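You operate a simulated robot arm through the tools that you are given. There is no shell and no other tool. Be economical: measure what you need, move in short steps, check, and stop when the job is done.

Carry out the task below with a simulated two-armed robot. There is one attempt and no reset: what you move stays moved.

TASK
Shut the middle bench drawer. Open the top drawer, take the pink foam pad from the inside of the top drawer and leave it on the shelf of the grey table and shut the drawer again. Push the bottom drawer shut. Take the white packet from the top of the green bench and put it on the top wire shelf. Pick up the jar from the top of the green bench with one hand, pass it to the other hand and put it on the second shelf from the bottom of the blue rack. Press the eight key three times. Fetch the wiping pad and set it on the shelf of the grey table. Take the blue job card and leave it on the orange peg tray. Fetch the pink job card and set it on the steel tray on the right end of the steel bench. Fetch the blue cloth and set it on the packing table top beside the blue press. Take the white tape from the tape rack and put it on the shelf under the steel bench. Fetch the blue tape from the tape rack and set it on the left bay of the cream cabinet. Open the cupboard door of the cream cabinet. The order is free. Set down upright: jar, wiping pad.

It is judged by the outcome, as a careful person would: the job done as asked, and still so three seconds after it is handed in. It fails if anything else is knocked over, pushed out of place, dropped, spilled or broken. Flat cloth is picked up by pressing the open fingertips on it (5 to 10 N) and closing them slowly along it; thin cloth reads only 2 to 8 mm in the jaws.

THE ROBOT
Two 7-joint arms with two-finger parallel grippers on one trunk, on a base that drives. Base frame: it is fixed to the floor where the robot stands at the start and does not move with it; the origin is under the middle of the robot, x ahead of it, y to its left, z up. Lengths are in cm, angles in rad, forces in N, time in s.
The left shoulder is at the start at [5, 15.8, 105.8], the right one opposite. Places, roughly: blue cloth (7x9x3 cm) [-90, -30, 20]; blue job card [-350, 50, 75]; blue tape [125, 125, 100]; bottom drawer [-280, 250, 60]; cupboard door of the cream cabinet [60, 490, 60]; eight key [-310, 140, 80]; jar [-325, 200, 75]; left bay of the cream cabinet [0, 460, 20]; middle bench drawer [70, 0, 70]; orange peg tray (25x15x3 cm) [-330, 0, 80]; packing table top beside the blue press (17x65 cm) [-318, 294, 80]; pink foam pad (13x7x2 cm) [-300, 260, 70]; pink job card [-350, 0, 75]; second shelf of the blue rack [-250, 570, 50]; shelf of the grey table (36x25 cm) [-336, 52, 22]; shelf under the steel bench [-120, -50, 20]; steel tray (16x22x2 cm) [-160, -40, 80]; top drawer [-300, 250, 70]; top wire shelf [-260, -50, 90]; white packet [-325, 200, 75]; white tape [125, 125, 100]; wiping pad (6x4x4 cm) [-320, 70, 90]. Payload 3.91 kg a hand.
Tool frame (each hand has its own): the origin (TCP) lies between the finger pads and is the grasp point; the fingertips stand 3 cm ahead of it; z points along the fingers, y is the line along which they close. The gripper opens to 11 cm. The fingers are 2 cm wide and 1 cm thick; the gripper's body (4.8 by 11.2 cm) begins 5.5 cm behind the TCP.
Orientation is that of the tool frame in the base frame, as a unit quaternion [x, y, z, w]. With the fingers straight down and closing along the base's y, the tool's x points along the base's -x, its y along +y and its z along -z.

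THE INTERFACE
- The arms move only by the tool servo_tool. It takes "left_plan", "right_plan" or both (then of equal length, played together; a hand with none holds still); each is one flat list of numbers, 7 for each row, row after row: the shift along the base's x, y, z in units of 150 mm (1.0 is 150 mm), then the turn, a rotation vector about the base's x, y, z in units of 60 degrees (1.0 is 60 degrees), then the finger opening in cm, from 0 to 11. In form: [tx, ty, tz, wx, wy, wz, gripper, tx, ty, tz, wx, wy, wz, gripper, ...]. A call has 1 to 8 rows; each row is the pose to reach, as a shift and turn from the pose commanded when the call began. A call with a number of a shift or a turn outside -1 to 1 is refused whole. Each row takes 0.2 s and may step no farther than 5 cm and 0.15 rad from the row before; otherwise, or with a gripper value out of range, the whole call is refused. A pose out of reach is approached as far as the arm can. The call stops where the force on the tool passes 40 N (or 10 N more than at its start, if that is more) or the arm is blocked; 0.2 s more then pass. The fingers move at their own pace (about 15.3 cm/s each) and stop on an object; they squeeze with about 24 N. The grip force told is the motor's: it shows also when the fingers shut on nothing. Time passes only in rows, and 0.2 s behind the last, so rows that repeat a pose let the fingers close. It gives the time, the measured TCP pose, the force on the tool (base axes), the opening and the grip force at its end, in the units of the frame above (readings bear some noise), with the torque about the TCP (base axes, N m) and any sound that the robot's microphone picked up, and new pictures: "views" is both (left out), scene, wrist or none (wrist: the cameras of the hands that moved).
- Cameras (640 x 400 px; columns grow to the right, rows downward): "scene" is now at [7.21, -5.99, 117.33]; the picture's right is [-0.92, -0.40, 0.00], its down [-0.33, 0.74, -0.59] and it looks along [0.24, -0.54, -0.81] (base axes); focal length 214 px, centre (320, 200). "left" rides on the left gripper at [7.2, -1.7, -10.3] in its tool frame; the picture's right is [0.23, 0.97, 0.00], its down [-0.76, 0.18, -0.62] and it looks along [-0.61, 0.14, 0.78] (tool axes); focal length 222 px, centre (320, 200). "right" rides on the right gripper at [7.2, 1.7, -10.3] in its tool frame; the picture's right is [-0.23, 0.97, 0.00], its down [-0.76, -0.18, -0.62] and it looks along [-0.61, -0.14, 0.78] (tool axes); focal length 222 px, centre (320, 200). There is no depth. A picture from a camera that has moved, and an enlarged one, comes with that camera's place and axes in the base frame and with its lens. The place of the scene camera against the robot may be out by one fixed shift of up to 1.2 cm in any direction.
- move_column(by): slides the trunk up (or, below 0, down) by that many cm; the arms and the scene camera ride with it, the base frame stays. It gives what a move gives, with no picture.
- roll_base(legs): drives the robot by 1 to 6 legs, each [ahead, turn to the left] in cm and rad, along the robot's own axes; the way and the turn of a leg run together, so that a leg with both is an arc; at most 150 cm and 3.142 rad a leg. The arms and the cameras ride along, it lands a little off, and it stops where it bumps. It gives what a move gives, and a new picture of the scene camera.
- aim_head(pan, tilt): turns the head with the scene camera to pan (to the left, within 1.396 rad either way) and tilt (down, from -0.506 to 1.204), counted from straight ahead of the robot. It gives what a move gives, and a new picture of the scene camera.
- close_up(camera, box): a new picture of the part [left, top, right, bottom] of that camera's present view, enlarged. The clock stands still meanwhile.
- sign_off(): hands the job in; it is judged then, once.

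Go step by step. Nothing tells you exact positions but the pictures and the camera data: compare them with the known pose of the tool, close in by small moves and look again before you grip or let go. The budget is 577 turns and 360 pictures, counting those below and the enlarged ones. Unless the task says otherwise, let go and move clear before handing in.

The tools are called after "Call:" as a command line: name --argument value ..., lists and objects as JSON in quotes. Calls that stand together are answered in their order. servo_tool: Moves the arms, as the interface text tells. Its arguments: {"type":"object","properties":{"left_plan":{"type":"array","items":{"type":"number"}},"right_plan":{"type":"array","items":{"type":"number"}},"views":{"type":"string","enum":["both","scene","wrist","none"]}},"required":[]} The other tools are called the same way: move_column (by) slides the trunk up or down; roll_base (legs) drives the base; aim_head (pan, tilt) turns the head that bears the scene camera; close_up (camera, box) takes an enlarged picture of a part of a camera's view; sign_off () hands the job in.

At the start:

```text
t: 0.0
left_ee_pos: [46.34, -2.91, 99.48]
left_ee_rot: [0.0, 1.0, 0.001, 0.0]
left_wrist_force: [0.3, 1.2, 0.1]
left_moment: [0.0, 0.01, 0.02]
left_grip_width: 11.0
left_finger_force: 0.1
right_ee_pos: [28.49, -37.86, 91.51]
right_ee_rot: [0.0, 1.0, -0.001, 0.0]
right_wrist_force: [0.0, 0.0, 0.1]
right_moment: [0.0, 0.02, 0.01]
right_grip_width: 11.0
right_finger_force: 0.1
trunk travel left (down, up): [-30.0, 18.2]
robot x, y, heading: [0.11, 0.14, -0.003]
head pan, tilt: [-1.157, 0.942]
```

scene: 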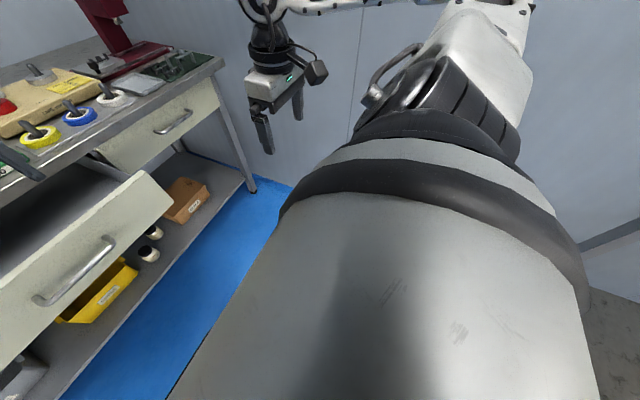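
right: 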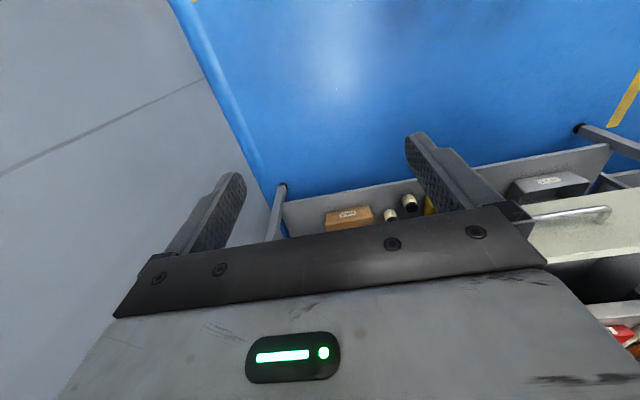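
left: 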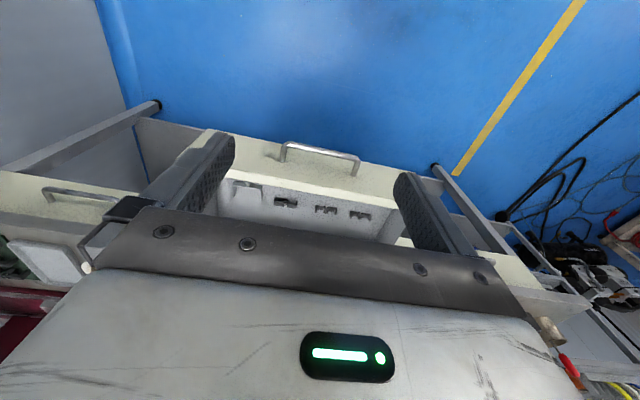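

I see the workbench with its middle drawer open to the front. I'll look straight ahead first to locate it.

Call:
aim_head --pan 0 --tilt 0.6

Call:
aim_head --pan 0.9 --tilt 0.3

```text
t: 1.4
left_ee_pos: [46.52, -3.06, 99.46]
left_ee_rot: [0.0, 1.0, 0.0, -0.001]
left_wrist_force: [-0.5, -0.6, 0.7]
left_moment: [0.0, 0.01, -0.01]
left_grip_width: 10.99
left_finger_force: 0.1
right_ee_pos: [28.37, -37.79, 91.43]
right_ee_rot: [0.0, 1.0, 0.0, -0.001]
right_wrist_force: [-0.3, 0.7, 0.9]
right_moment: [0.04, -0.02, -0.02]
right_grip_width: 11.0
right_finger_force: 0.0
trunk travel left (down, up): [-30.0, 18.2]
robot x, y, heading: [-0.37, -0.24, 0.004]
head pan, tilt: [0.0, 0.6]
camera scene: at [13.11, 0.69, 120.13], right [0.0, -1.0, 0.0], down [-0.57, 0.0, -0.82], along [0.82, 0.0, -0.57], focal length 214 px, centre (320, 200)
```

scene: 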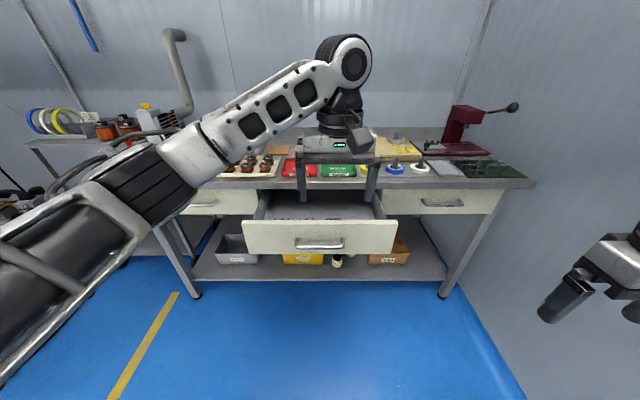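

```text
t: 2.6
left_ee_pos: [46.57, -3.03, 99.4]
left_ee_rot: [-0.001, 1.0, 0.0, 0.001]
left_wrist_force: [0.4, -0.1, -0.2]
left_moment: [-0.02, 0.05, 0.01]
left_grip_width: 10.99
left_finger_force: 0.0
right_ee_pos: [28.53, -37.84, 91.44]
right_ee_rot: [0.0, 1.0, 0.0, 0.0]
right_wrist_force: [-0.5, -0.3, 0.1]
right_moment: [0.01, -0.01, 0.0]
right_grip_width: 10.99
right_finger_force: 0.2
trunk travel left (down, up): [-30.0, 18.2]
robot x, y, heading: [0.12, -0.11, -0.002]
head pan, tilt: [0.901, 0.3]
camera scene: at [10.08, 8.01, 122.87], right [0.78, -0.62, 0.0], down [-0.18, -0.23, -0.96], along [0.59, 0.75, -0.3], focal length 214 px, centre (320, 200)
```

scene: 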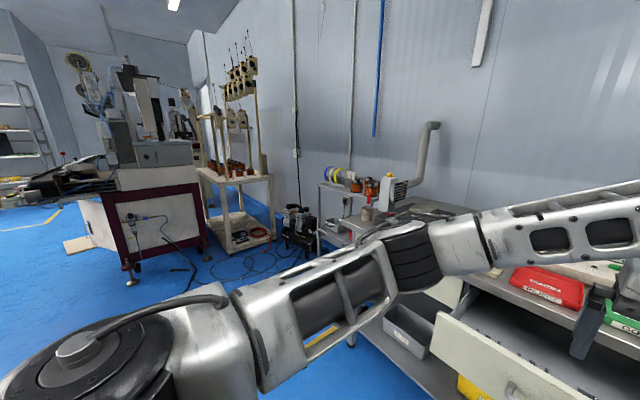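

The middle drawer front is at about x 66, handle at z about 68. I'll lower the left hand with closed fingers in front of the handle, then push forward.

Call:
servo_tool --left_plan '[0, 0, -0.33, 0, 0, 0, 0, 0, 0, -0.66, 0, 0, 0, 0, 0, 0, -0.98, 0, 0, 0, 0]' --views "none"

Call:
servo_tool --left_plan '[0, 0, -0.33, 0, 0, 0, 0, 0, 0, -0.66, 0, 0, 0, 0, 0, 0, -0.98, 0, 0, 0, 0]' --views "wrist"

Call:
aim_head --pan -0.2 --tilt 0.7

```text
t: 3.4
left_ee_pos: [46.54, -3.0, 84.62]
left_ee_rot: [-0.001, 1.0, 0.0, 0.0]
left_wrist_force: [-0.5, 0.4, -0.6]
left_moment: [0.0, -0.02, -0.03]
left_grip_width: 0.02
left_finger_force: 24.7
right_ee_pos: [28.45, -37.78, 91.51]
right_ee_rot: [-0.001, 1.0, 0.0, 0.0]
right_wrist_force: [1.0, -0.2, -1.1]
right_moment: [0.0, 0.04, 0.0]
right_grip_width: 11.0
right_finger_force: 0.1
trunk travel left (down, up): [-30.0, 18.2]
robot x, y, heading: [0.13, -0.01, -0.002]
head pan, tilt: [0.901, 0.3]
```

```text
t: 4.2
left_ee_pos: [46.52, -3.03, 70.17]
left_ee_rot: [0.0, 1.0, 0.001, 0.0]
left_wrist_force: [0.4, -0.1, 0.1]
left_moment: [0.03, -0.03, 0.04]
left_grip_width: 0.01
left_finger_force: 23.6
right_ee_pos: [28.57, -37.84, 91.45]
right_ee_rot: [0.0, 1.0, 0.0, -0.001]
right_wrist_force: [-0.4, -0.8, 0.2]
right_moment: [0.01, 0.01, 0.0]
right_grip_width: 11.04
right_finger_force: 0.1
trunk travel left (down, up): [-30.0, 18.2]
robot x, y, heading: [-0.09, -0.24, 0.002]
head pan, tilt: [0.901, 0.3]
camera left: at [39.27, -4.74, 80.45], right [-0.23, 0.97, 0.0], down [0.76, 0.18, 0.62], along [0.61, 0.14, -0.78], focal length 222 px, centre (320, 200)
```

left: 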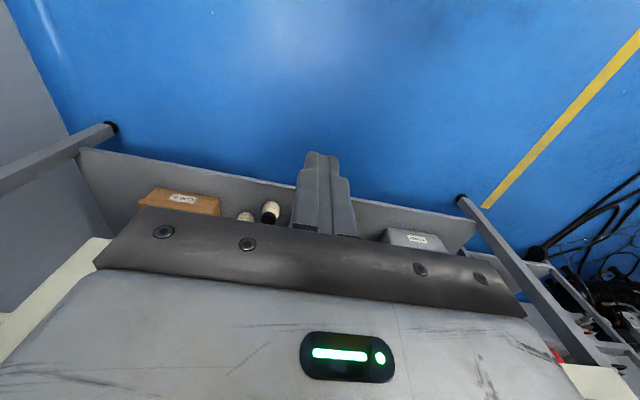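

```text
t: 5.5
left_ee_pos: [46.52, -2.93, 70.31]
left_ee_rot: [-0.001, 1.0, 0.0, -0.001]
left_wrist_force: [-0.9, 1.0, -0.3]
left_moment: [0.01, 0.01, 0.02]
left_grip_width: 0.0
left_finger_force: 23.7
right_ee_pos: [28.45, -37.94, 91.44]
right_ee_rot: [0.0, 1.0, 0.0, 0.0]
right_wrist_force: [0.4, -0.4, -0.9]
right_moment: [-0.02, -0.01, -0.05]
right_grip_width: 11.0
right_finger_force: 0.1
trunk travel left (down, up): [-30.0, 18.2]
robot x, y, heading: [-0.18, -0.21, 0.003]
head pan, tilt: [-0.201, 0.7]
camera scene: at [12.6, -0.99, 119.27], right [-0.2, -0.98, 0.0], down [-0.63, 0.13, -0.77], along [0.75, -0.15, -0.64], focal length 214 px, centre (320, 200)
```

scene: 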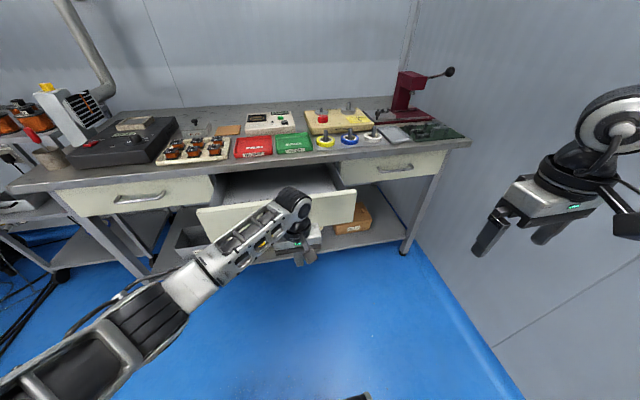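

The hand is in front of the drawer. I'll push forward.

Call:
servo_tool --left_plan '[0.2, 0, 0, 0, 0, 0, 0, 0.4, 0, 0, 0, 0, 0, 0, 0.6, 0, 0, 0, 0, 0, 0, 0.8, 0, 0, 0, 0, 0, 0, 1, 0, 0, 0, 0, 0, 0]' --views "none"

Call:
servo_tool --left_plan '[0.2, 0, 0, 0, 0, 0, 0, 0.4, 0, 0, 0, 0, 0, 0, 0.6, 0, 0, 0, 0, 0, 0, 0.8, 0, 0, 0, 0, 0, 0, 1, 0, 0, 0, 0, 0, 0]' --views "scene"

```text
t: 6.7
left_ee_pos: [55.93, -2.0, 70.49]
left_ee_rot: [0.001, 1.0, 0.0, 0.001]
left_wrist_force: [-0.6, -0.8, 0.3]
left_moment: [0.0, 0.03, -0.02]
left_grip_width: 0.0
left_finger_force: 24.0
left hand out of reach, approached as far as the arm can: row 3, 4, 5
right_ee_pos: [28.45, -37.85, 91.4]
right_ee_rot: [0.0, 1.0, 0.001, 0.0]
right_wrist_force: [-0.1, 0.2, -0.3]
right_moment: [-0.02, 0.02, -0.02]
right_grip_width: 10.97
right_finger_force: 0.0
trunk travel left (down, up): [-30.0, 18.2]
robot x, y, heading: [-0.05, -0.16, 0.001]
head pan, tilt: [-0.201, 0.7]
```

```text
t: 7.9
left_ee_pos: [58.49, 2.3, 72.81]
left_ee_rot: [0.0, 1.0, 0.001, 0.0]
left_wrist_force: [0.7, 0.2, 0.6]
left_moment: [0.04, -0.04, 0.01]
left_grip_width: 0.0
left_finger_force: 24.0
left hand out of reach, approached as far as the arm can: row 1, 2, 3, 4, 5
right_ee_pos: [28.45, -37.91, 91.59]
right_ee_rot: [0.0, 1.0, -0.001, 0.0]
right_wrist_force: [0.0, 0.0, 1.1]
right_moment: [-0.01, 0.01, 0.03]
right_grip_width: 11.02
right_finger_force: 0.0
trunk travel left (down, up): [-30.0, 18.2]
robot x, y, heading: [-0.04, 0.08, 0.005]
head pan, tilt: [-0.201, 0.7]
camera scene: at [12.6, -1.0, 119.26], right [-0.2, -0.98, 0.0], down [-0.63, 0.13, -0.76], along [0.75, -0.15, -0.64], focal length 214 px, centre (320, 200)
```

scene: 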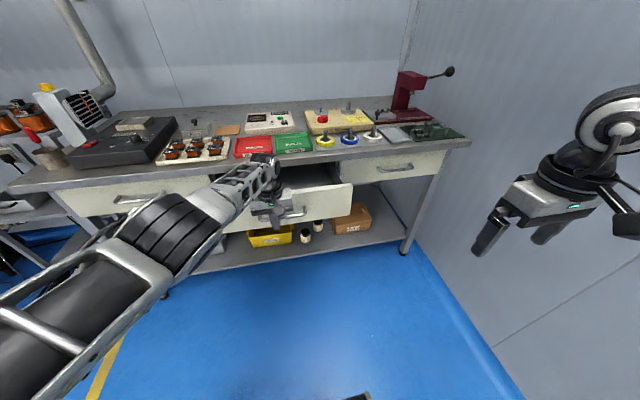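

The arm has reached its limit; I'll settle the hand in a reachable pose and drive the base forward to push.

Call:
servo_tool --left_plan '[-0.3, -0.1, -0.15, 0, 0, 0, 0, -0.5, -0.2, -0.3, 0, 0, 0, 0]' --views "none"

```text
refused: row 1 steps farther than a row can; nothing moved
```

Call:
servo_tool --left_plan '[-0.25, -0.1, -0.1, 0, 0, 0, 0, -0.5, -0.2, -0.2, 0, 0, 0, 0]' --views "none"

```text
t: 8.5
left_ee_pos: [55.57, -1.73, 69.29]
left_ee_rot: [-0.001, 1.0, 0.001, -0.001]
left_wrist_force: [0.3, -0.1, 0.0]
left_moment: [-0.03, 0.01, -0.01]
left_grip_width: 0.01
left_finger_force: 23.8
left hand out of reach, approached as far as the arm can: row 1, 2
right_ee_pos: [28.5, -38.02, 91.4]
right_ee_rot: [0.001, 1.0, 0.0, 0.0]
right_wrist_force: [-0.3, 0.2, 0.2]
right_moment: [-0.02, 0.02, 0.03]
right_grip_width: 11.02
right_finger_force: 0.0
trunk travel left (down, up): [-30.0, 18.2]
robot x, y, heading: [0.04, -0.09, -0.005]
head pan, tilt: [-0.201, 0.7]
```

Call:
roll_base --legs '[[12, 0]]'

```text
t: 9.7
left_ee_pos: [67.49, -1.52, 69.42]
left_ee_rot: [-0.001, 1.0, 0.0, -0.002]
left_wrist_force: [0.1, -0.6, -0.3]
left_moment: [-0.02, -0.01, 0.0]
left_grip_width: 0.0
left_finger_force: 24.1
right_ee_pos: [40.51, -37.8, 91.4]
right_ee_rot: [0.0, 1.0, 0.0, 0.0]
right_wrist_force: [0.0, 0.3, -0.1]
right_moment: [0.02, -0.01, 0.02]
right_grip_width: 11.02
right_finger_force: 0.1
trunk travel left (down, up): [-30.0, 18.2]
robot x, y, heading: [12.0, 0.14, 0.005]
head pan, tilt: [-0.201, 0.7]
camera scene: at [24.5, -0.95, 119.26], right [-0.2, -0.98, 0.0], down [-0.63, 0.13, -0.76], along [0.75, -0.15, -0.64], focal length 214 px, centre (320, 200)
```

scene: 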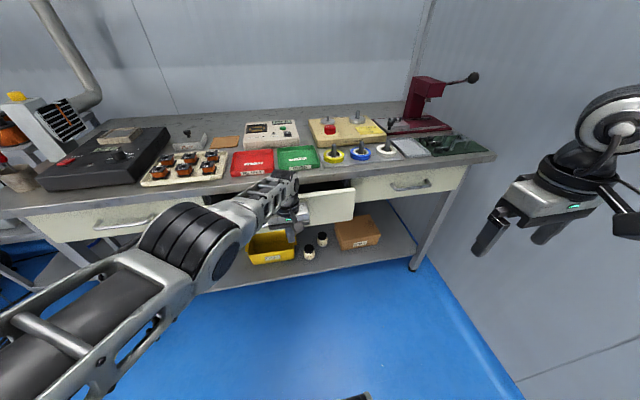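

Call:
roll_base --legs '[[7, 0]]'

```text
t: 10.8
left_ee_pos: [74.55, -1.4, 69.41]
left_ee_rot: [-0.002, 1.0, 0.0, -0.001]
left_wrist_force: [-0.2, 0.8, 0.0]
left_moment: [-0.03, -0.01, 0.01]
left_grip_width: 0.0
left_finger_force: 24.0
right_ee_pos: [47.46, -37.84, 91.53]
right_ee_rot: [-0.001, 1.0, 0.0, -0.001]
right_wrist_force: [-0.1, -0.2, -0.2]
right_moment: [0.02, 0.03, 0.0]
right_grip_width: 11.0
right_finger_force: 0.0
trunk travel left (down, up): [-30.0, 18.2]
robot x, y, heading: [18.51, 0.01, 0.006]
head pan, tilt: [-0.201, 0.7]
camera scene: at [31.47, -0.94, 119.26], right [-0.2, -0.98, 0.0], down [-0.63, 0.13, -0.76], along [0.75, -0.15, -0.64], focal length 214 px, centre (320, 200)
```

scene: 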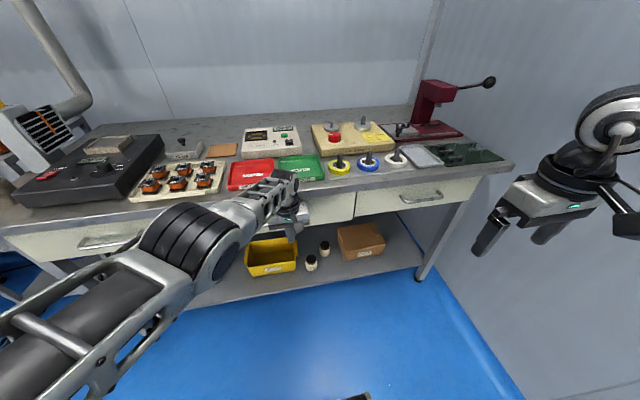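

The drawer is nearly closed; I'll push the last bit with the arm.

Call:
roll_base --legs '[[2.5, 0]]'

Call:
close_up --camera "scene" --box '[200, 150, 480, 325]'

```text
t: 11.6
left_ee_pos: [75.47, -1.56, 69.41]
left_ee_rot: [-0.004, 1.0, 0.003, -0.01]
left_wrist_force: [-16.9, 5.1, 8.5]
left_moment: [-0.62, -2.4, 0.16]
left_grip_width: 0.0
left_finger_force: 24.1
right_ee_pos: [48.9, -37.6, 91.54]
right_ee_rot: [-0.002, 1.0, 0.0, 0.001]
right_wrist_force: [-0.6, 0.7, 0.1]
right_moment: [-0.02, -0.03, -0.02]
right_grip_width: 11.03
right_finger_force: 0.1
trunk travel left (down, up): [-30.0, 18.2]
robot x, y, heading: [20.26, 0.17, 0.007]
head pan, tilt: [-0.201, 0.7]
stopped in leg 1: the force on the tool passed its limit at 127 N (the readings are from after the stop); the commanded pose is now the measured one
camera scene: at [32.79, -0.86, 119.29], right [-0.2, -0.98, 0.0], down [-0.63, 0.13, -0.77], along [0.75, -0.15, -0.64], focal length 214 px, centre (320, 200)
```

scene: 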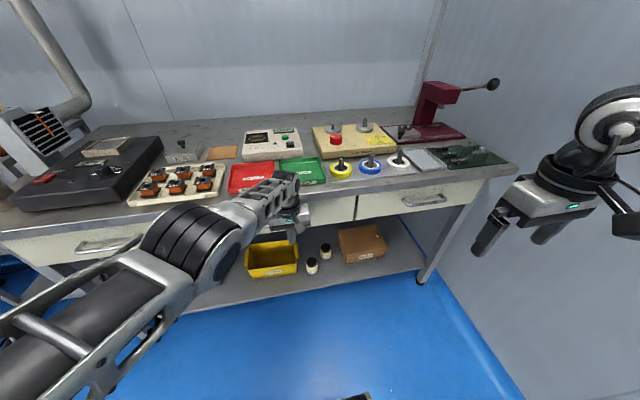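

```text
2.29 times, centred on (340, 238) of scene
camera zoom: at [32.79, -0.86, 119.29], right [-0.2, -0.98, 0.0], down [-0.63, 0.13, -0.77], along [0.75, -0.15, -0.64], focal length 490 px, centre (274, 114)
```

zoom: 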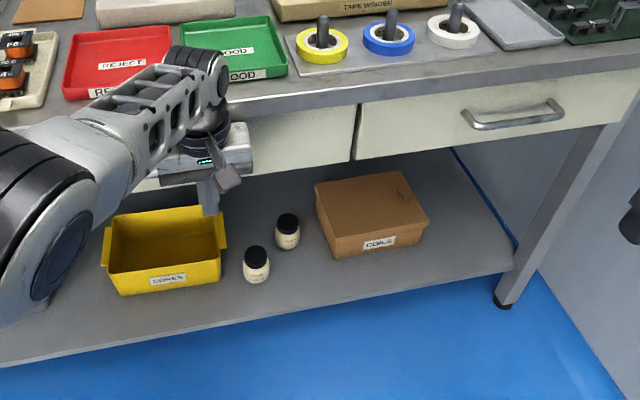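

The middle drawer is shut. I'll back away, raise the left hand, and look at the tape rack to the left.

Call:
roll_base --legs '[[-25, 0]]'

Call:
servo_tool --left_plan '[-0.2, 0, 0.25, 0, 0, 0, 0, -0.4, 0, 0.5, 0, 0, 0, 0, -0.6, 0, 0.75, 0, 0, 0, 0, -0.7, 0.1, 1, 0, 0, 0, 0, -0.8, 0.2, 1, 0, 0, 0, 0, -1, 0.4, 1, 0, 0, 0, 0]' --views "none"

Call:
aim_head --pan 0.8 --tilt 0.3

```text
t: 13.4
left_ee_pos: [50.91, -1.53, 69.21]
left_ee_rot: [-0.005, 1.0, 0.002, -0.01]
left_wrist_force: [-0.2, -0.4, 0.3]
left_moment: [-0.01, 0.01, 0.01]
left_grip_width: 0.0
left_finger_force: 23.3
right_ee_pos: [24.39, -37.84, 91.51]
right_ee_rot: [-0.003, 1.0, 0.0, 0.0]
right_wrist_force: [0.5, -0.3, 0.1]
right_moment: [0.01, -0.01, 0.01]
right_grip_width: 10.99
right_finger_force: 0.1
trunk travel left (down, up): [-30.0, 18.2]
robot x, y, heading: [-4.2, -0.22, 0.003]
head pan, tilt: [-0.201, 0.7]
camera scene: at [8.25, -0.99, 119.27], right [-0.19, -0.98, 0.0], down [-0.63, 0.12, -0.77], along [0.75, -0.15, -0.64], focal length 214 px, centre (320, 200)
```

scene: 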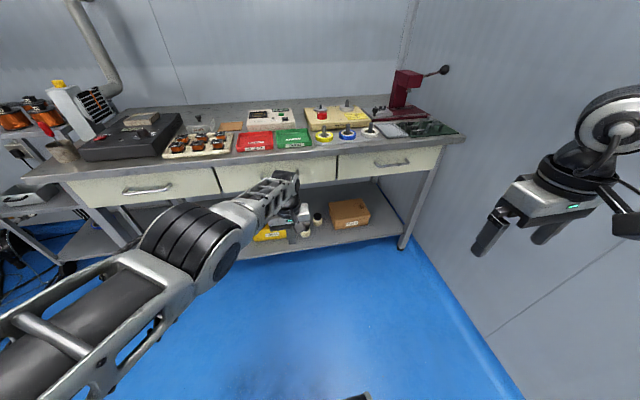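

```text
t: 14.8
left_ee_pos: [35.75, 4.66, 84.33]
left_ee_rot: [-0.006, 1.0, 0.003, -0.011]
left_wrist_force: [0.3, 0.6, -0.4]
left_moment: [0.01, -0.04, 0.01]
left_grip_width: 0.0
left_finger_force: 24.1
left hand out of reach, approached as far as the arm can: row 1, 2
right_ee_pos: [24.37, -37.73, 91.44]
right_ee_rot: [-0.002, 1.0, 0.0, 0.0]
right_wrist_force: [0.4, -0.8, -0.4]
right_moment: [0.02, 0.0, -0.03]
right_grip_width: 10.99
right_finger_force: 0.2
trunk travel left (down, up): [-30.0, 18.2]
robot x, y, heading: [-4.46, 0.34, 0.006]
head pan, tilt: [-0.201, 0.7]
```

```text
t: 16.1
left_ee_pos: [35.68, 4.58, 84.22]
left_ee_rot: [-0.005, 1.0, 0.002, -0.011]
left_wrist_force: [-0.4, 0.1, -0.4]
left_moment: [0.01, 0.01, 0.02]
left_grip_width: 0.01
left_finger_force: 24.1
right_ee_pos: [24.42, -37.76, 91.4]
right_ee_rot: [-0.002, 1.0, 0.0, 0.0]
right_wrist_force: [0.0, -0.4, 0.6]
right_moment: [0.02, 0.0, 0.01]
right_grip_width: 10.97
right_finger_force: 0.1
trunk travel left (down, up): [-30.0, 18.2]
robot x, y, heading: [-4.26, -0.29, 0.004]
head pan, tilt: [0.799, 0.3]
camera scene: at [6.41, 7.38, 122.87], right [0.72, -0.69, 0.0], down [-0.21, -0.21, -0.96], along [0.66, 0.69, -0.3], focal length 214 px, centre (320, 200)
```

scene: 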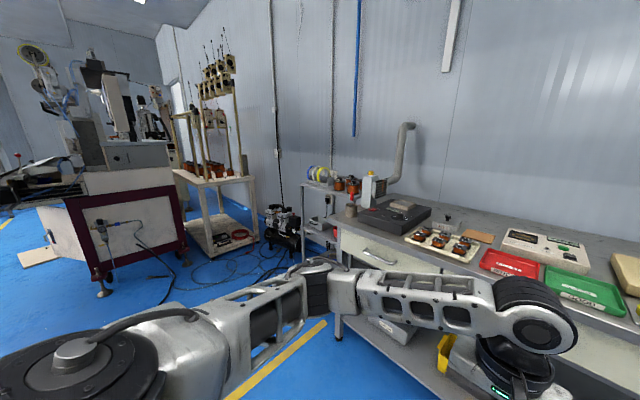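

The tape rack stands on a small table left of the bench. I'll drive there in stages.

Call:
roll_base --legs '[[0, 1.3], [95, 0], [0, -1.0]]'

Call:
aim_head --pan 0 --tilt 0.4

```text
t: 26.8
left_ee_pos: [57.33, 108.38, 84.34]
left_ee_rot: [-0.156, 0.988, 0.001, -0.011]
left_wrist_force: [0.3, -0.1, 0.2]
left_moment: [0.04, 0.0, 0.02]
left_grip_width: 0.0
left_finger_force: 23.9
right_ee_pos: [59.11, 64.56, 91.38]
right_ee_rot: [-0.154, 0.988, 0.001, 0.0]
right_wrist_force: [-0.3, -0.5, -0.3]
right_moment: [-0.03, 0.03, -0.03]
right_grip_width: 10.98
right_finger_force: 0.0
trunk travel left (down, up): [-30.0, 18.2]
robot x, y, heading: [20.4, 92.09, 0.31]
head pan, tilt: [0.799, 0.3]
camera scene: at [28.71, 102.24, 122.88], right [0.9, -0.45, 0.0], down [-0.13, -0.26, -0.96], along [0.43, 0.85, -0.3], focal length 214 px, centre (320, 200)
```

scene: 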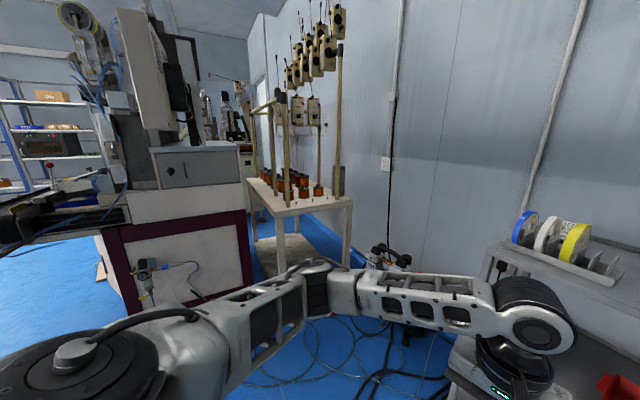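

```text
t: 27.9
left_ee_pos: [57.36, 108.35, 84.33]
left_ee_rot: [-0.156, 0.988, 0.001, -0.011]
left_wrist_force: [-0.1, 0.0, -0.4]
left_moment: [0.01, 0.01, -0.02]
left_grip_width: 0.0
left_finger_force: 24.3
right_ee_pos: [59.12, 64.49, 91.42]
right_ee_rot: [-0.154, 0.988, 0.001, 0.0]
right_wrist_force: [-0.2, 0.2, -0.3]
right_moment: [0.0, 0.04, 0.0]
right_grip_width: 11.02
right_finger_force: 0.1
trunk travel left (down, up): [-30.0, 18.2]
robot x, y, heading: [20.41, 91.98, 0.309]
head pan, tilt: [0.0, 0.4]
camera scene: at [33.37, 96.71, 121.95], right [0.3, -0.95, 0.0], down [-0.37, -0.12, -0.92], along [0.88, 0.28, -0.39], focal length 214 px, centre (320, 200)
```

scene: 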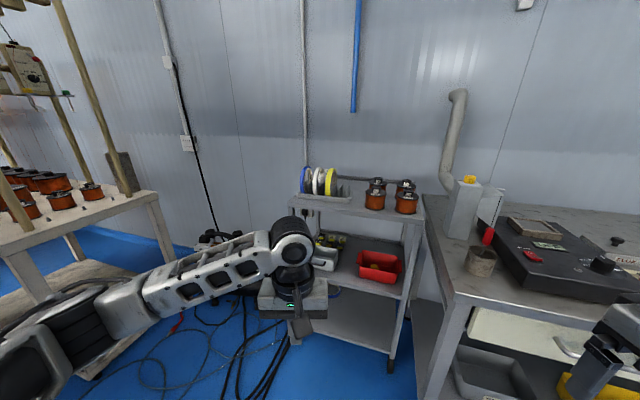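

Tape rack is around [107,126,97] with spools standing in slots. I'll raise both hands clear and drive closer.

Call:
servo_tool --left_plan '[-0.1, 0, 0.3, 0, 0, 0, 5, -0.2, 0, 0.6, 0, 0, 0, 5, -0.3, 0, 0.9, 0, 0, 0, 5, -0.4, 0, 1, 0, 0, 0, 5]' --right_plan '[0, 0, 0.3, 0, 0, 0, 5, -0.1, 0, 0.6, 0, 0, 0, 5, -0.2, 0, 0.9, 0, 0, 0, 5, -0.4, 0, 1, 0, 0, 0, 5]' --views "none"

Call:
servo_tool --left_plan '[0, 0, 0.3, 0, 0, 0, 5, 0, 0, 0.6, 0, 0, 0, 5, 0, 0, 0.9, 0, 0, 0, 5]' --right_plan '[0, 0, 0.3, 0, 0, 0, 5, -0.1, 0, 0.6, 0, 0, 0, 5, -0.2, 0, 0.8, 0, 0, 0, 5]' --views "none"

Call:
roll_base --legs '[[36, 0], [0, -0.31]]'

Call:
aim_head --pan 0.2 --tilt 0.6

```text
t: 28.9
left_ee_pos: [51.21, 108.27, 99.29]
left_ee_rot: [-0.156, 0.988, 0.001, -0.01]
left_wrist_force: [-0.9, -0.9, -0.6]
left_moment: [0.0, 0.03, -0.02]
left_grip_width: 5.0
left_finger_force: 0.1
right_ee_pos: [52.96, 64.59, 106.45]
right_ee_rot: [-0.153, 0.988, 0.0, 0.0]
right_wrist_force: [-0.2, 0.2, -0.2]
right_moment: [0.01, 0.02, 0.0]
right_grip_width: 5.03
right_finger_force: 0.1
trunk travel left (down, up): [-30.0, 18.2]
robot x, y, heading: [20.71, 92.32, 0.31]
head pan, tilt: [0.0, 0.4]
```

```text
t: 29.8
left_ee_pos: [51.27, 108.44, 112.82]
left_ee_rot: [-0.156, 0.988, 0.001, -0.01]
left_wrist_force: [-0.4, 0.4, 1.3]
left_moment: [-0.02, 0.01, -0.01]
left_grip_width: 5.0
left_finger_force: 0.1
right_ee_pos: [50.0, 64.7, 118.46]
right_ee_rot: [-0.154, 0.988, 0.0, 0.0]
right_wrist_force: [0.0, 0.0, -0.3]
right_moment: [-0.04, 0.01, 0.03]
right_grip_width: 5.02
right_finger_force: 0.1
trunk travel left (down, up): [-30.0, 18.2]
robot x, y, heading: [20.35, 91.98, 0.308]
head pan, tilt: [0.0, 0.4]
```

```text
t: 33.1
left_ee_pos: [89.24, 108.96, 112.7]
left_ee_rot: [-0.002, 1.0, 0.003, -0.009]
left_wrist_force: [0.3, 0.6, -0.7]
left_moment: [0.0, 0.0, -0.01]
left_grip_width: 5.0
left_finger_force: 0.0
right_ee_pos: [74.66, 67.72, 118.38]
right_ee_rot: [0.001, 1.0, 0.001, 0.0]
right_wrist_force: [0.7, -0.9, -0.6]
right_moment: [0.0, -0.03, 0.02]
right_grip_width: 5.01
right_finger_force: 0.1
trunk travel left (down, up): [-30.0, 18.2]
robot x, y, heading: [55.1, 103.36, -0.0]
head pan, tilt: [0.0, 0.4]
camera scene: at [68.36, 103.57, 121.95], right [0.0, -1.0, 0.0], down [-0.39, 0.0, -0.92], along [0.92, 0.0, -0.39], focal length 214 px, centre (320, 200)
```

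scene: 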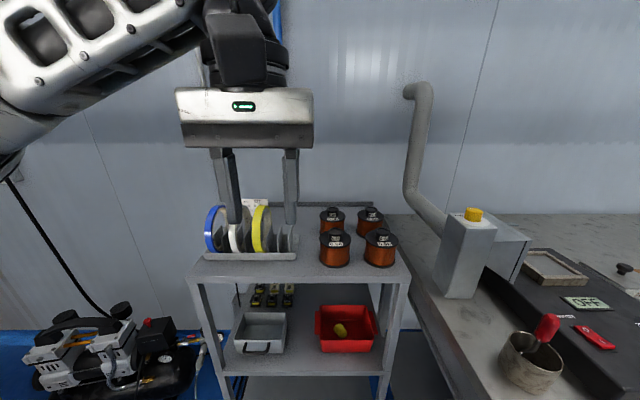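

```text
t: 33.8
left_ee_pos: [89.15, 109.1, 112.79]
left_ee_rot: [-0.002, 1.0, 0.003, -0.01]
left_wrist_force: [0.0, -0.6, -0.4]
left_moment: [-0.02, 0.0, -0.03]
left_grip_width: 5.01
left_finger_force: 0.0
right_ee_pos: [74.7, 67.73, 118.48]
right_ee_rot: [0.0, 1.0, 0.001, 0.0]
right_wrist_force: [0.5, -0.2, -0.1]
right_moment: [-0.03, -0.04, 0.02]
right_grip_width: 4.99
right_finger_force: 0.1
trunk travel left (down, up): [-30.0, 18.2]
robot x, y, heading: [55.16, 102.52, -0.002]
head pan, tilt: [0.201, 0.6]
camera scene: at [67.77, 105.35, 120.13], right [0.2, -0.98, 0.0], down [-0.55, -0.11, -0.83], along [0.81, 0.16, -0.56], focal length 214 px, centre (320, 200)
```

scene: 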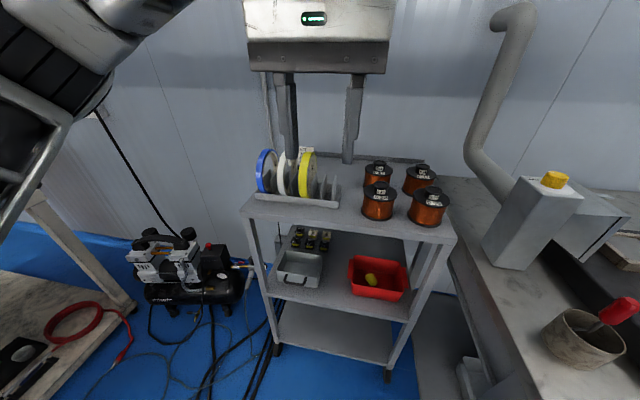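

Call:
close_up --camera "scene" --box '[240, 140, 352, 210]'

Call:
servo_tool --left_plan '[0.2, 0.1, 0, 0, 0, 0, 5, 0.4, 0.3, 0, 0, 0, 0, 5, 0.6, 0.6, 0, 0, 0, 0, 5, 0.7, 0.8, 0, 0, 0, 0, 5, 0.8, 0.95, 0, 0, 0, 0, 5]' --views "both"

```text
5.71 times, centred on (296, 175) of scene
camera zoom: at [67.77, 105.35, 120.13], right [0.2, -0.98, 0.0], down [-0.55, -0.11, -0.83], along [0.81, 0.16, -0.56], focal length 1226 px, centre (457, 343)
```

zoom: 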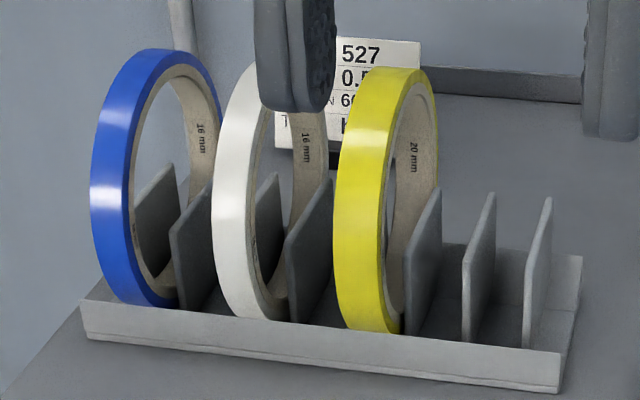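

```text
refused: row 3 steps farther than a row can; nothing moved
```

The rings stand on edge, 1.6 cm wide along y; I'll pinch them from above. I drive a bit nearer and move the left hand over the blue ring.

Call:
roll_base --legs '[[7, 0]]'

Call:
servo_tool --left_plan '[0.2, 0.2, 0, 0, 0, 0, 5, 0.4, 0.4, 0, 0, 0, 0, 5, 0.6, 0.6, 0, 0, 0, 0, 5, 0.8, 0.8, 0, 0, 0, 0, 5, 1, 1, 0, 0, 0, 0, 5]' --views "none"

Call:
servo_tool --left_plan '[0.08, 0.27, 0, 0, 0, 0, 5]' --views "both"

```text
t: 34.8
left_ee_pos: [96.27, 108.97, 112.72]
left_ee_rot: [-0.002, 1.0, 0.004, -0.01]
left_wrist_force: [0.0, -0.3, 0.2]
left_moment: [-0.02, 0.02, 0.0]
left_grip_width: 5.01
left_finger_force: 0.0
right_ee_pos: [81.83, 67.83, 118.33]
right_ee_rot: [0.001, 1.0, 0.001, 0.0]
right_wrist_force: [0.4, -0.1, -1.5]
right_moment: [0.03, 0.01, -0.02]
right_grip_width: 5.0
right_finger_force: 0.0
trunk travel left (down, up): [-30.0, 18.2]
robot x, y, heading: [61.76, 102.81, -0.006]
head pan, tilt: [0.201, 0.6]
camera scene: at [74.81, 105.35, 120.12], right [0.2, -0.98, 0.0], down [-0.55, -0.11, -0.82], along [0.81, 0.16, -0.57], focal length 214 px, centre (320, 200)
```

scene: 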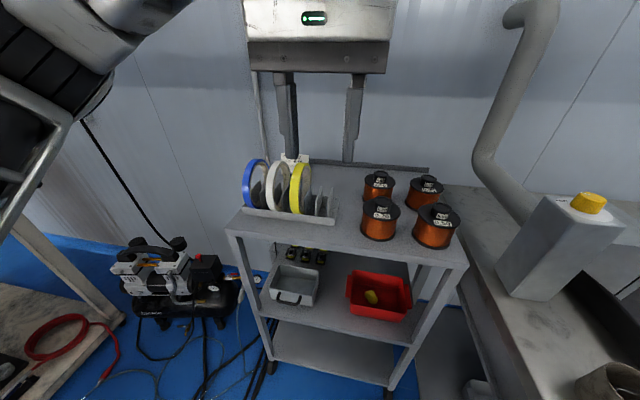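

```text
t: 36.0
left_ee_pos: [111.27, 124.16, 112.79]
left_ee_rot: [-0.002, 1.0, 0.003, -0.01]
left_wrist_force: [-0.6, -0.7, -0.2]
left_moment: [0.03, 0.04, 0.01]
left_grip_width: 5.01
left_finger_force: 0.0
right_ee_pos: [81.73, 67.67, 118.4]
right_ee_rot: [0.001, 1.0, 0.001, 0.001]
right_wrist_force: [-0.4, -0.2, -0.7]
right_moment: [0.01, -0.03, -0.02]
right_grip_width: 5.01
right_finger_force: 0.0
trunk travel left (down, up): [-30.0, 18.2]
robot x, y, heading: [61.68, 102.84, -0.001]
head pan, tilt: [0.201, 0.6]
```

```text
t: 36.4
left_ee_pos: [112.33, 128.28, 112.57]
left_ee_rot: [-0.002, 1.0, 0.003, -0.01]
left_wrist_force: [0.0, 0.3, 0.0]
left_moment: [0.0, 0.01, 0.0]
left_grip_width: 5.0
left_finger_force: 0.0
right_ee_pos: [81.73, 67.8, 118.5]
right_ee_rot: [0.001, 1.0, 0.0, 0.0]
right_wrist_force: [0.4, 0.2, -0.4]
right_moment: [-0.01, 0.03, -0.03]
right_grip_width: 4.99
right_finger_force: 0.1
trunk travel left (down, up): [-30.0, 18.2]
robot x, y, heading: [62.15, 102.74, -0.004]
head pan, tilt: [0.201, 0.6]
camera scene: at [74.75, 105.4, 120.12], right [0.2, -0.98, 0.0], down [-0.55, -0.11, -0.82], along [0.81, 0.16, -0.57], focal length 214 px, centre (320, 200)
camera left: at [105.34, 126.42, 123.12], right [-0.23, 0.97, 0.01], down [0.77, 0.18, 0.61], along [0.59, 0.15, -0.79], focal length 222 px, centre (320, 200)
```

scene: 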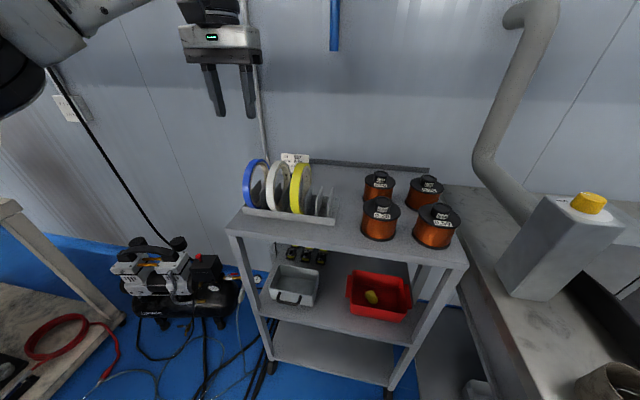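
left: 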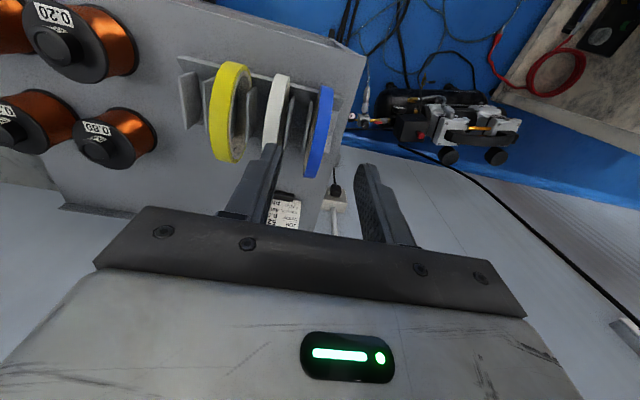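

Blue ring: centre x≈115, y≈129, top z≈100. I'll align, then descend to z 98.7 with opening 4 cm.

Call:
servo_tool --left_plan '[0.18, 0.05, 0, 0, 0, 0, 4, 0.18, 0.05, -0.3, 0, 0, 0, 4, 0.18, 0.05, -0.55, 0, 0, 0, 4]' --views "wrist"

Call:
close_up --camera "scene" --box '[220, 90, 348, 220]'

```text
t: 37.2
left_ee_pos: [115.15, 128.92, 104.4]
left_ee_rot: [-0.003, 1.0, 0.003, -0.009]
left_wrist_force: [-0.5, 0.1, 0.3]
left_moment: [-0.04, 0.0, -0.01]
left_grip_width: 3.99
left_finger_force: 0.1
right_ee_pos: [81.7, 67.83, 118.47]
right_ee_rot: [0.001, 1.0, 0.001, 0.0]
right_wrist_force: [0.0, -1.3, -0.3]
right_moment: [0.01, 0.01, 0.0]
right_grip_width: 5.02
right_finger_force: 0.0
trunk travel left (down, up): [-30.0, 18.2]
robot x, y, heading: [62.12, 103.01, 0.001]
head pan, tilt: [0.201, 0.6]
camera left: at [108.07, 127.18, 114.87], right [-0.23, 0.97, 0.01], down [0.77, 0.18, 0.61], along [0.59, 0.15, -0.79], focal length 222 px, centre (320, 200)
```

left: 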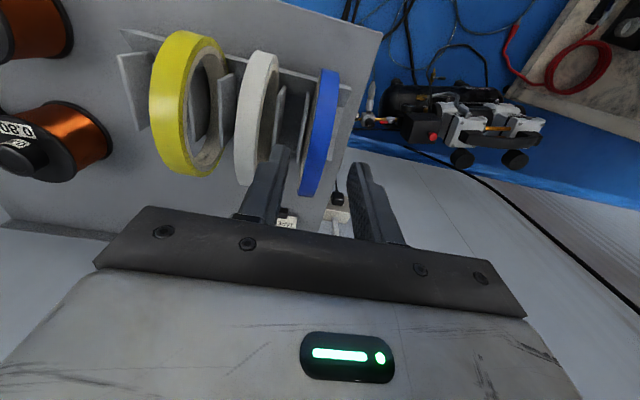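

```text
3.08 times, centred on (284, 155) of scene
camera zoom: at [74.76, 105.37, 120.13], right [0.2, -0.98, 0.0], down [-0.55, -0.11, -0.82], along [0.81, 0.16, -0.57], focal length 660 px, centre (431, 338)
```

zoom: 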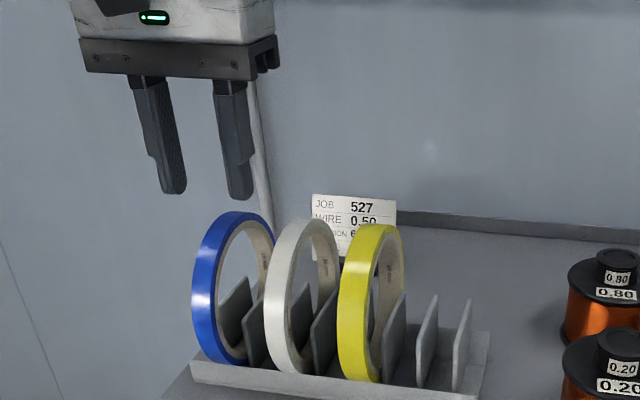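

Wrist camera shows the blue ring centred between the fingers. Descending and gripping.

Call:
servo_tool --left_plan '[0, 0, -0.2, 0, 0, 0, 4, 0, 0, -0.38, 0, 0, 0, 4]' --views "both"

```text
t: 37.8
left_ee_pos: [115.09, 128.86, 98.7]
left_ee_rot: [-0.002, 1.0, 0.004, -0.009]
left_wrist_force: [-0.4, -0.7, 0.7]
left_moment: [0.01, 0.04, -0.01]
left_grip_width: 4.0
left_finger_force: 0.0
right_ee_pos: [81.77, 67.68, 118.4]
right_ee_rot: [0.0, 1.0, 0.001, 0.0]
right_wrist_force: [0.0, 0.9, 0.1]
right_moment: [0.02, 0.02, 0.03]
right_grip_width: 5.02
right_finger_force: 0.0
trunk travel left (down, up): [-30.0, 18.2]
robot x, y, heading: [61.76, 102.8, -0.005]
head pan, tilt: [0.201, 0.6]
camera scene: at [74.76, 105.36, 120.13], right [0.2, -0.98, 0.0], down [-0.55, -0.11, -0.82], along [0.81, 0.16, -0.57], focal length 214 px, centre (320, 200)
camera left: at [108.07, 127.12, 109.18], right [-0.23, 0.97, 0.01], down [0.77, 0.18, 0.61], along [0.59, 0.15, -0.79], focal length 222 px, centre (320, 200)
```

scene: 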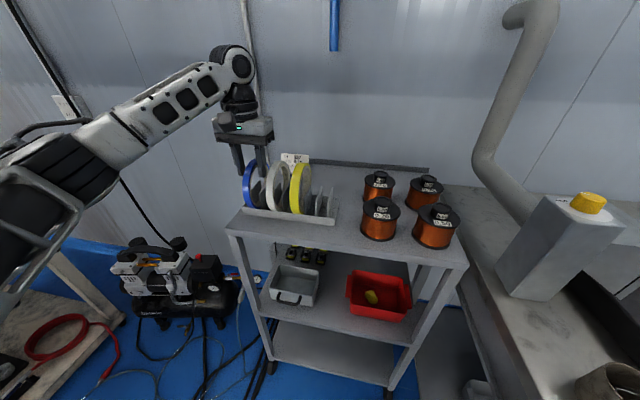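
left: 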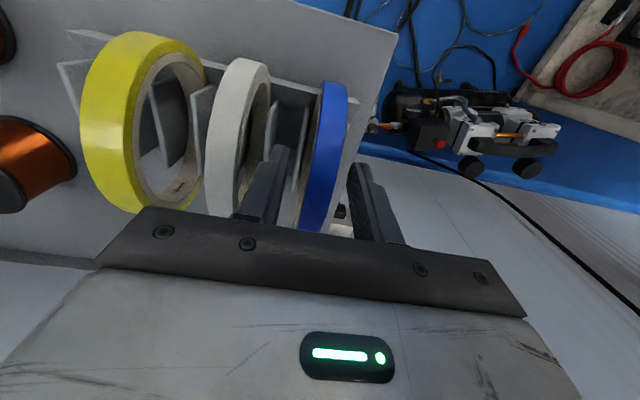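

Call:
servo_tool --left_plan '[0, 0, 0, 0, 0, 0, 1, 0, 0, 0, 0, 0, 0, 1]' --views "none"

Call:
servo_tool --left_plan '[0, 0, 0.2, 0, 0, 0, 1, 0, 0, 0.4, 0, 0, 0, 1, 0, 0, 0.7, 0, 0, 0, 1, 0, 0, 1, 0, 0, 0, 1]' --views "both"

```text
t: 38.4
left_ee_pos: [115.2, 129.03, 98.75]
left_ee_rot: [-0.002, 1.0, 0.002, -0.01]
left_wrist_force: [0.2, -1.1, 1.0]
left_moment: [-0.06, -0.1, -0.05]
left_grip_width: 1.55
left_finger_force: 23.9
right_ee_pos: [81.75, 67.68, 118.62]
right_ee_rot: [0.001, 1.0, 0.001, 0.0]
right_wrist_force: [0.5, -0.2, -0.2]
right_moment: [0.02, 0.0, 0.02]
right_grip_width: 5.01
right_finger_force: 0.1
trunk travel left (down, up): [-30.0, 18.2]
robot x, y, heading: [61.88, 103.07, -0.002]
head pan, tilt: [0.201, 0.6]
```

```text
t: 39.4
left_ee_pos: [115.06, 128.88, 114.0]
left_ee_rot: [-0.002, 1.0, 0.003, -0.009]
left_wrist_force: [-0.1, 0.6, -0.8]
left_moment: [0.04, 0.0, -0.01]
left_grip_width: 1.56
left_finger_force: 24.2
right_ee_pos: [81.61, 67.62, 118.32]
right_ee_rot: [0.0, 1.0, 0.001, 0.0]
right_wrist_force: [-0.2, -0.4, 0.3]
right_moment: [-0.02, -0.04, 0.01]
right_grip_width: 5.0
right_finger_force: 0.1
trunk travel left (down, up): [-30.0, 18.2]
robot x, y, heading: [62.07, 102.71, 0.001]
head pan, tilt: [0.201, 0.6]
camera scene: at [74.71, 105.3, 120.13], right [0.2, -0.98, 0.0], down [-0.55, -0.11, -0.83], along [0.81, 0.16, -0.56], focal length 214 px, centre (320, 200)
camera left: at [108.0, 127.07, 124.51], right [-0.23, 0.97, 0.01], down [0.77, 0.18, 0.61], along [0.59, 0.15, -0.79], focal length 222 px, centre (320, 200)
```

scene: 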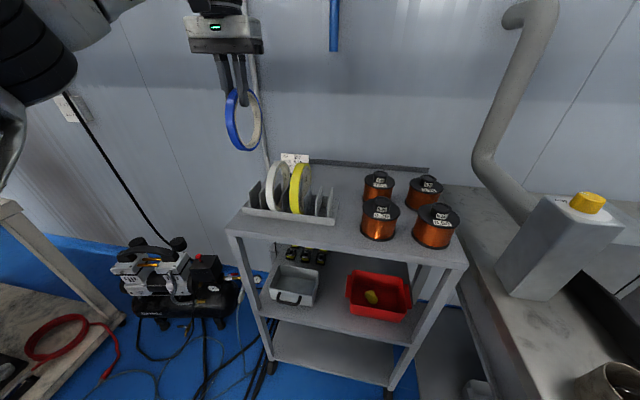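
left: 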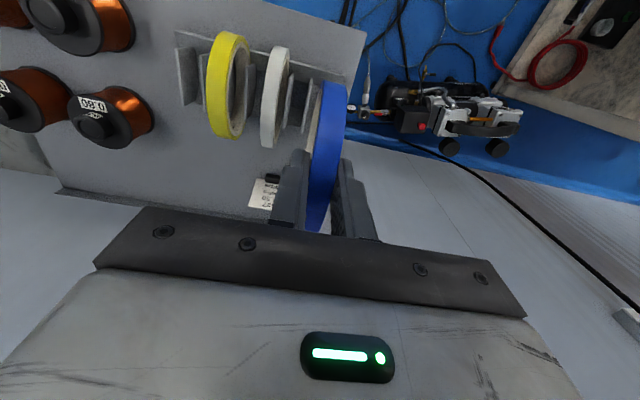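

Blue ring is held in the left hand. I retract it, turn the base left by 0.5 rad, and bring the right hand for the white ring at about [115,123.5].

Call:
servo_tool --left_plan '[-0.2, 0, 0.2, 0, 0, 0, 1, -0.4, 0, 0.3, 0, 0, 0, 1, -0.6, 0, 0.4, 0, 0, 0, 1, -0.8, 0, 0.4, 0, 0, 0, 1, -1, 0, 0.4, 0, 0, 0, 1]' --right_plan '[0, 0, 0.2, 0, 0, 0, 4, 0, 0, 0.2, 0, 0, 0, 4, 0, 0, 0.2, 0, 0, 0, 4, 0, 0, 0.2, 0, 0, 0, 4, 0, 0, 0.2, 0, 0, 0, 4]' --views "none"

Call:
roll_base --legs '[[0, 0.5]]'

Call:
aim_head --pan -0.3 --tilt 0.6

```text
t: 40.6
left_ee_pos: [99.93, 128.88, 119.67]
left_ee_rot: [-0.002, 1.0, 0.002, -0.009]
left_wrist_force: [-0.2, -0.7, -0.2]
left_moment: [0.03, -0.03, 0.0]
left_grip_width: 1.54
left_finger_force: 24.1
right_ee_pos: [81.63, 67.73, 121.39]
right_ee_rot: [0.0, 1.0, 0.001, 0.0]
right_wrist_force: [-0.1, -0.3, 0.6]
right_moment: [0.01, 0.03, 0.04]
right_grip_width: 4.01
right_finger_force: 0.0
trunk travel left (down, up): [-30.0, 18.2]
robot x, y, heading: [61.66, 103.03, -0.002]
head pan, tilt: [0.201, 0.6]
```

```text
t: 42.4
left_ee_pos: [83.06, 144.03, 119.76]
left_ee_rot: [-0.247, 0.969, 0.0, -0.01]
left_wrist_force: [2.1, -0.2, 0.0]
left_moment: [0.02, 0.01, -0.01]
left_grip_width: 1.55
left_finger_force: 24.1
right_ee_pos: [96.04, 81.52, 121.39]
right_ee_rot: [-0.245, 0.97, 0.0, 0.0]
right_wrist_force: [0.2, -1.4, 0.2]
right_moment: [-0.01, 0.02, 0.04]
right_grip_width: 4.02
right_finger_force: 0.1
trunk travel left (down, up): [-30.0, 18.2]
robot x, y, heading: [61.6, 102.72, 0.494]
head pan, tilt: [0.201, 0.6]
camera scene: at [72.39, 111.18, 120.13], right [0.64, -0.77, 0.0], down [-0.43, -0.36, -0.82], along [0.63, 0.53, -0.57], focal length 214 px, centre (320, 200)
```

scene: 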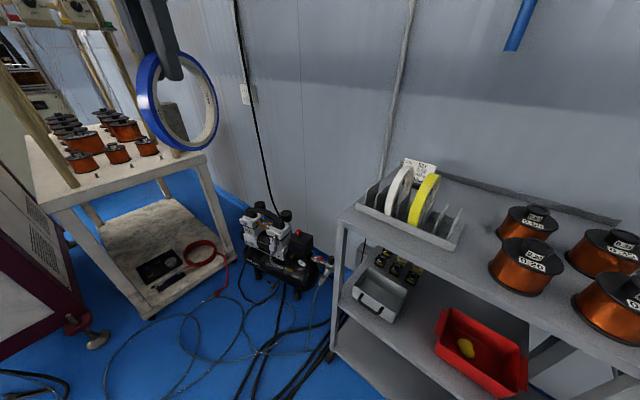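

```text
t: 43.3
left_ee_pos: [83.16, 143.94, 119.79]
left_ee_rot: [-0.247, 0.969, 0.0, -0.011]
left_wrist_force: [-1.0, -0.1, -0.4]
left_moment: [-0.01, 0.0, 0.05]
left_grip_width: 1.54
left_finger_force: 24.1
right_ee_pos: [96.03, 81.37, 121.44]
right_ee_rot: [-0.245, 0.969, 0.001, 0.0]
right_wrist_force: [0.3, -0.2, 0.1]
right_moment: [-0.01, 0.04, -0.03]
right_grip_width: 4.02
right_finger_force: 0.0
trunk travel left (down, up): [-30.0, 18.2]
robot x, y, heading: [62.13, 103.0, 0.497]
head pan, tilt: [-0.3, 0.6]
camera scene: at [74.27, 107.22, 120.13], right [0.19, -0.98, 0.0], down [-0.55, -0.11, -0.83], along [0.81, 0.16, -0.56], focal length 214 px, centre (320, 200)
```

scene: 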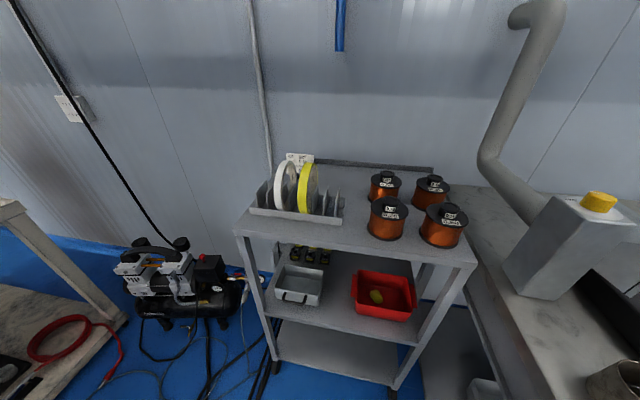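

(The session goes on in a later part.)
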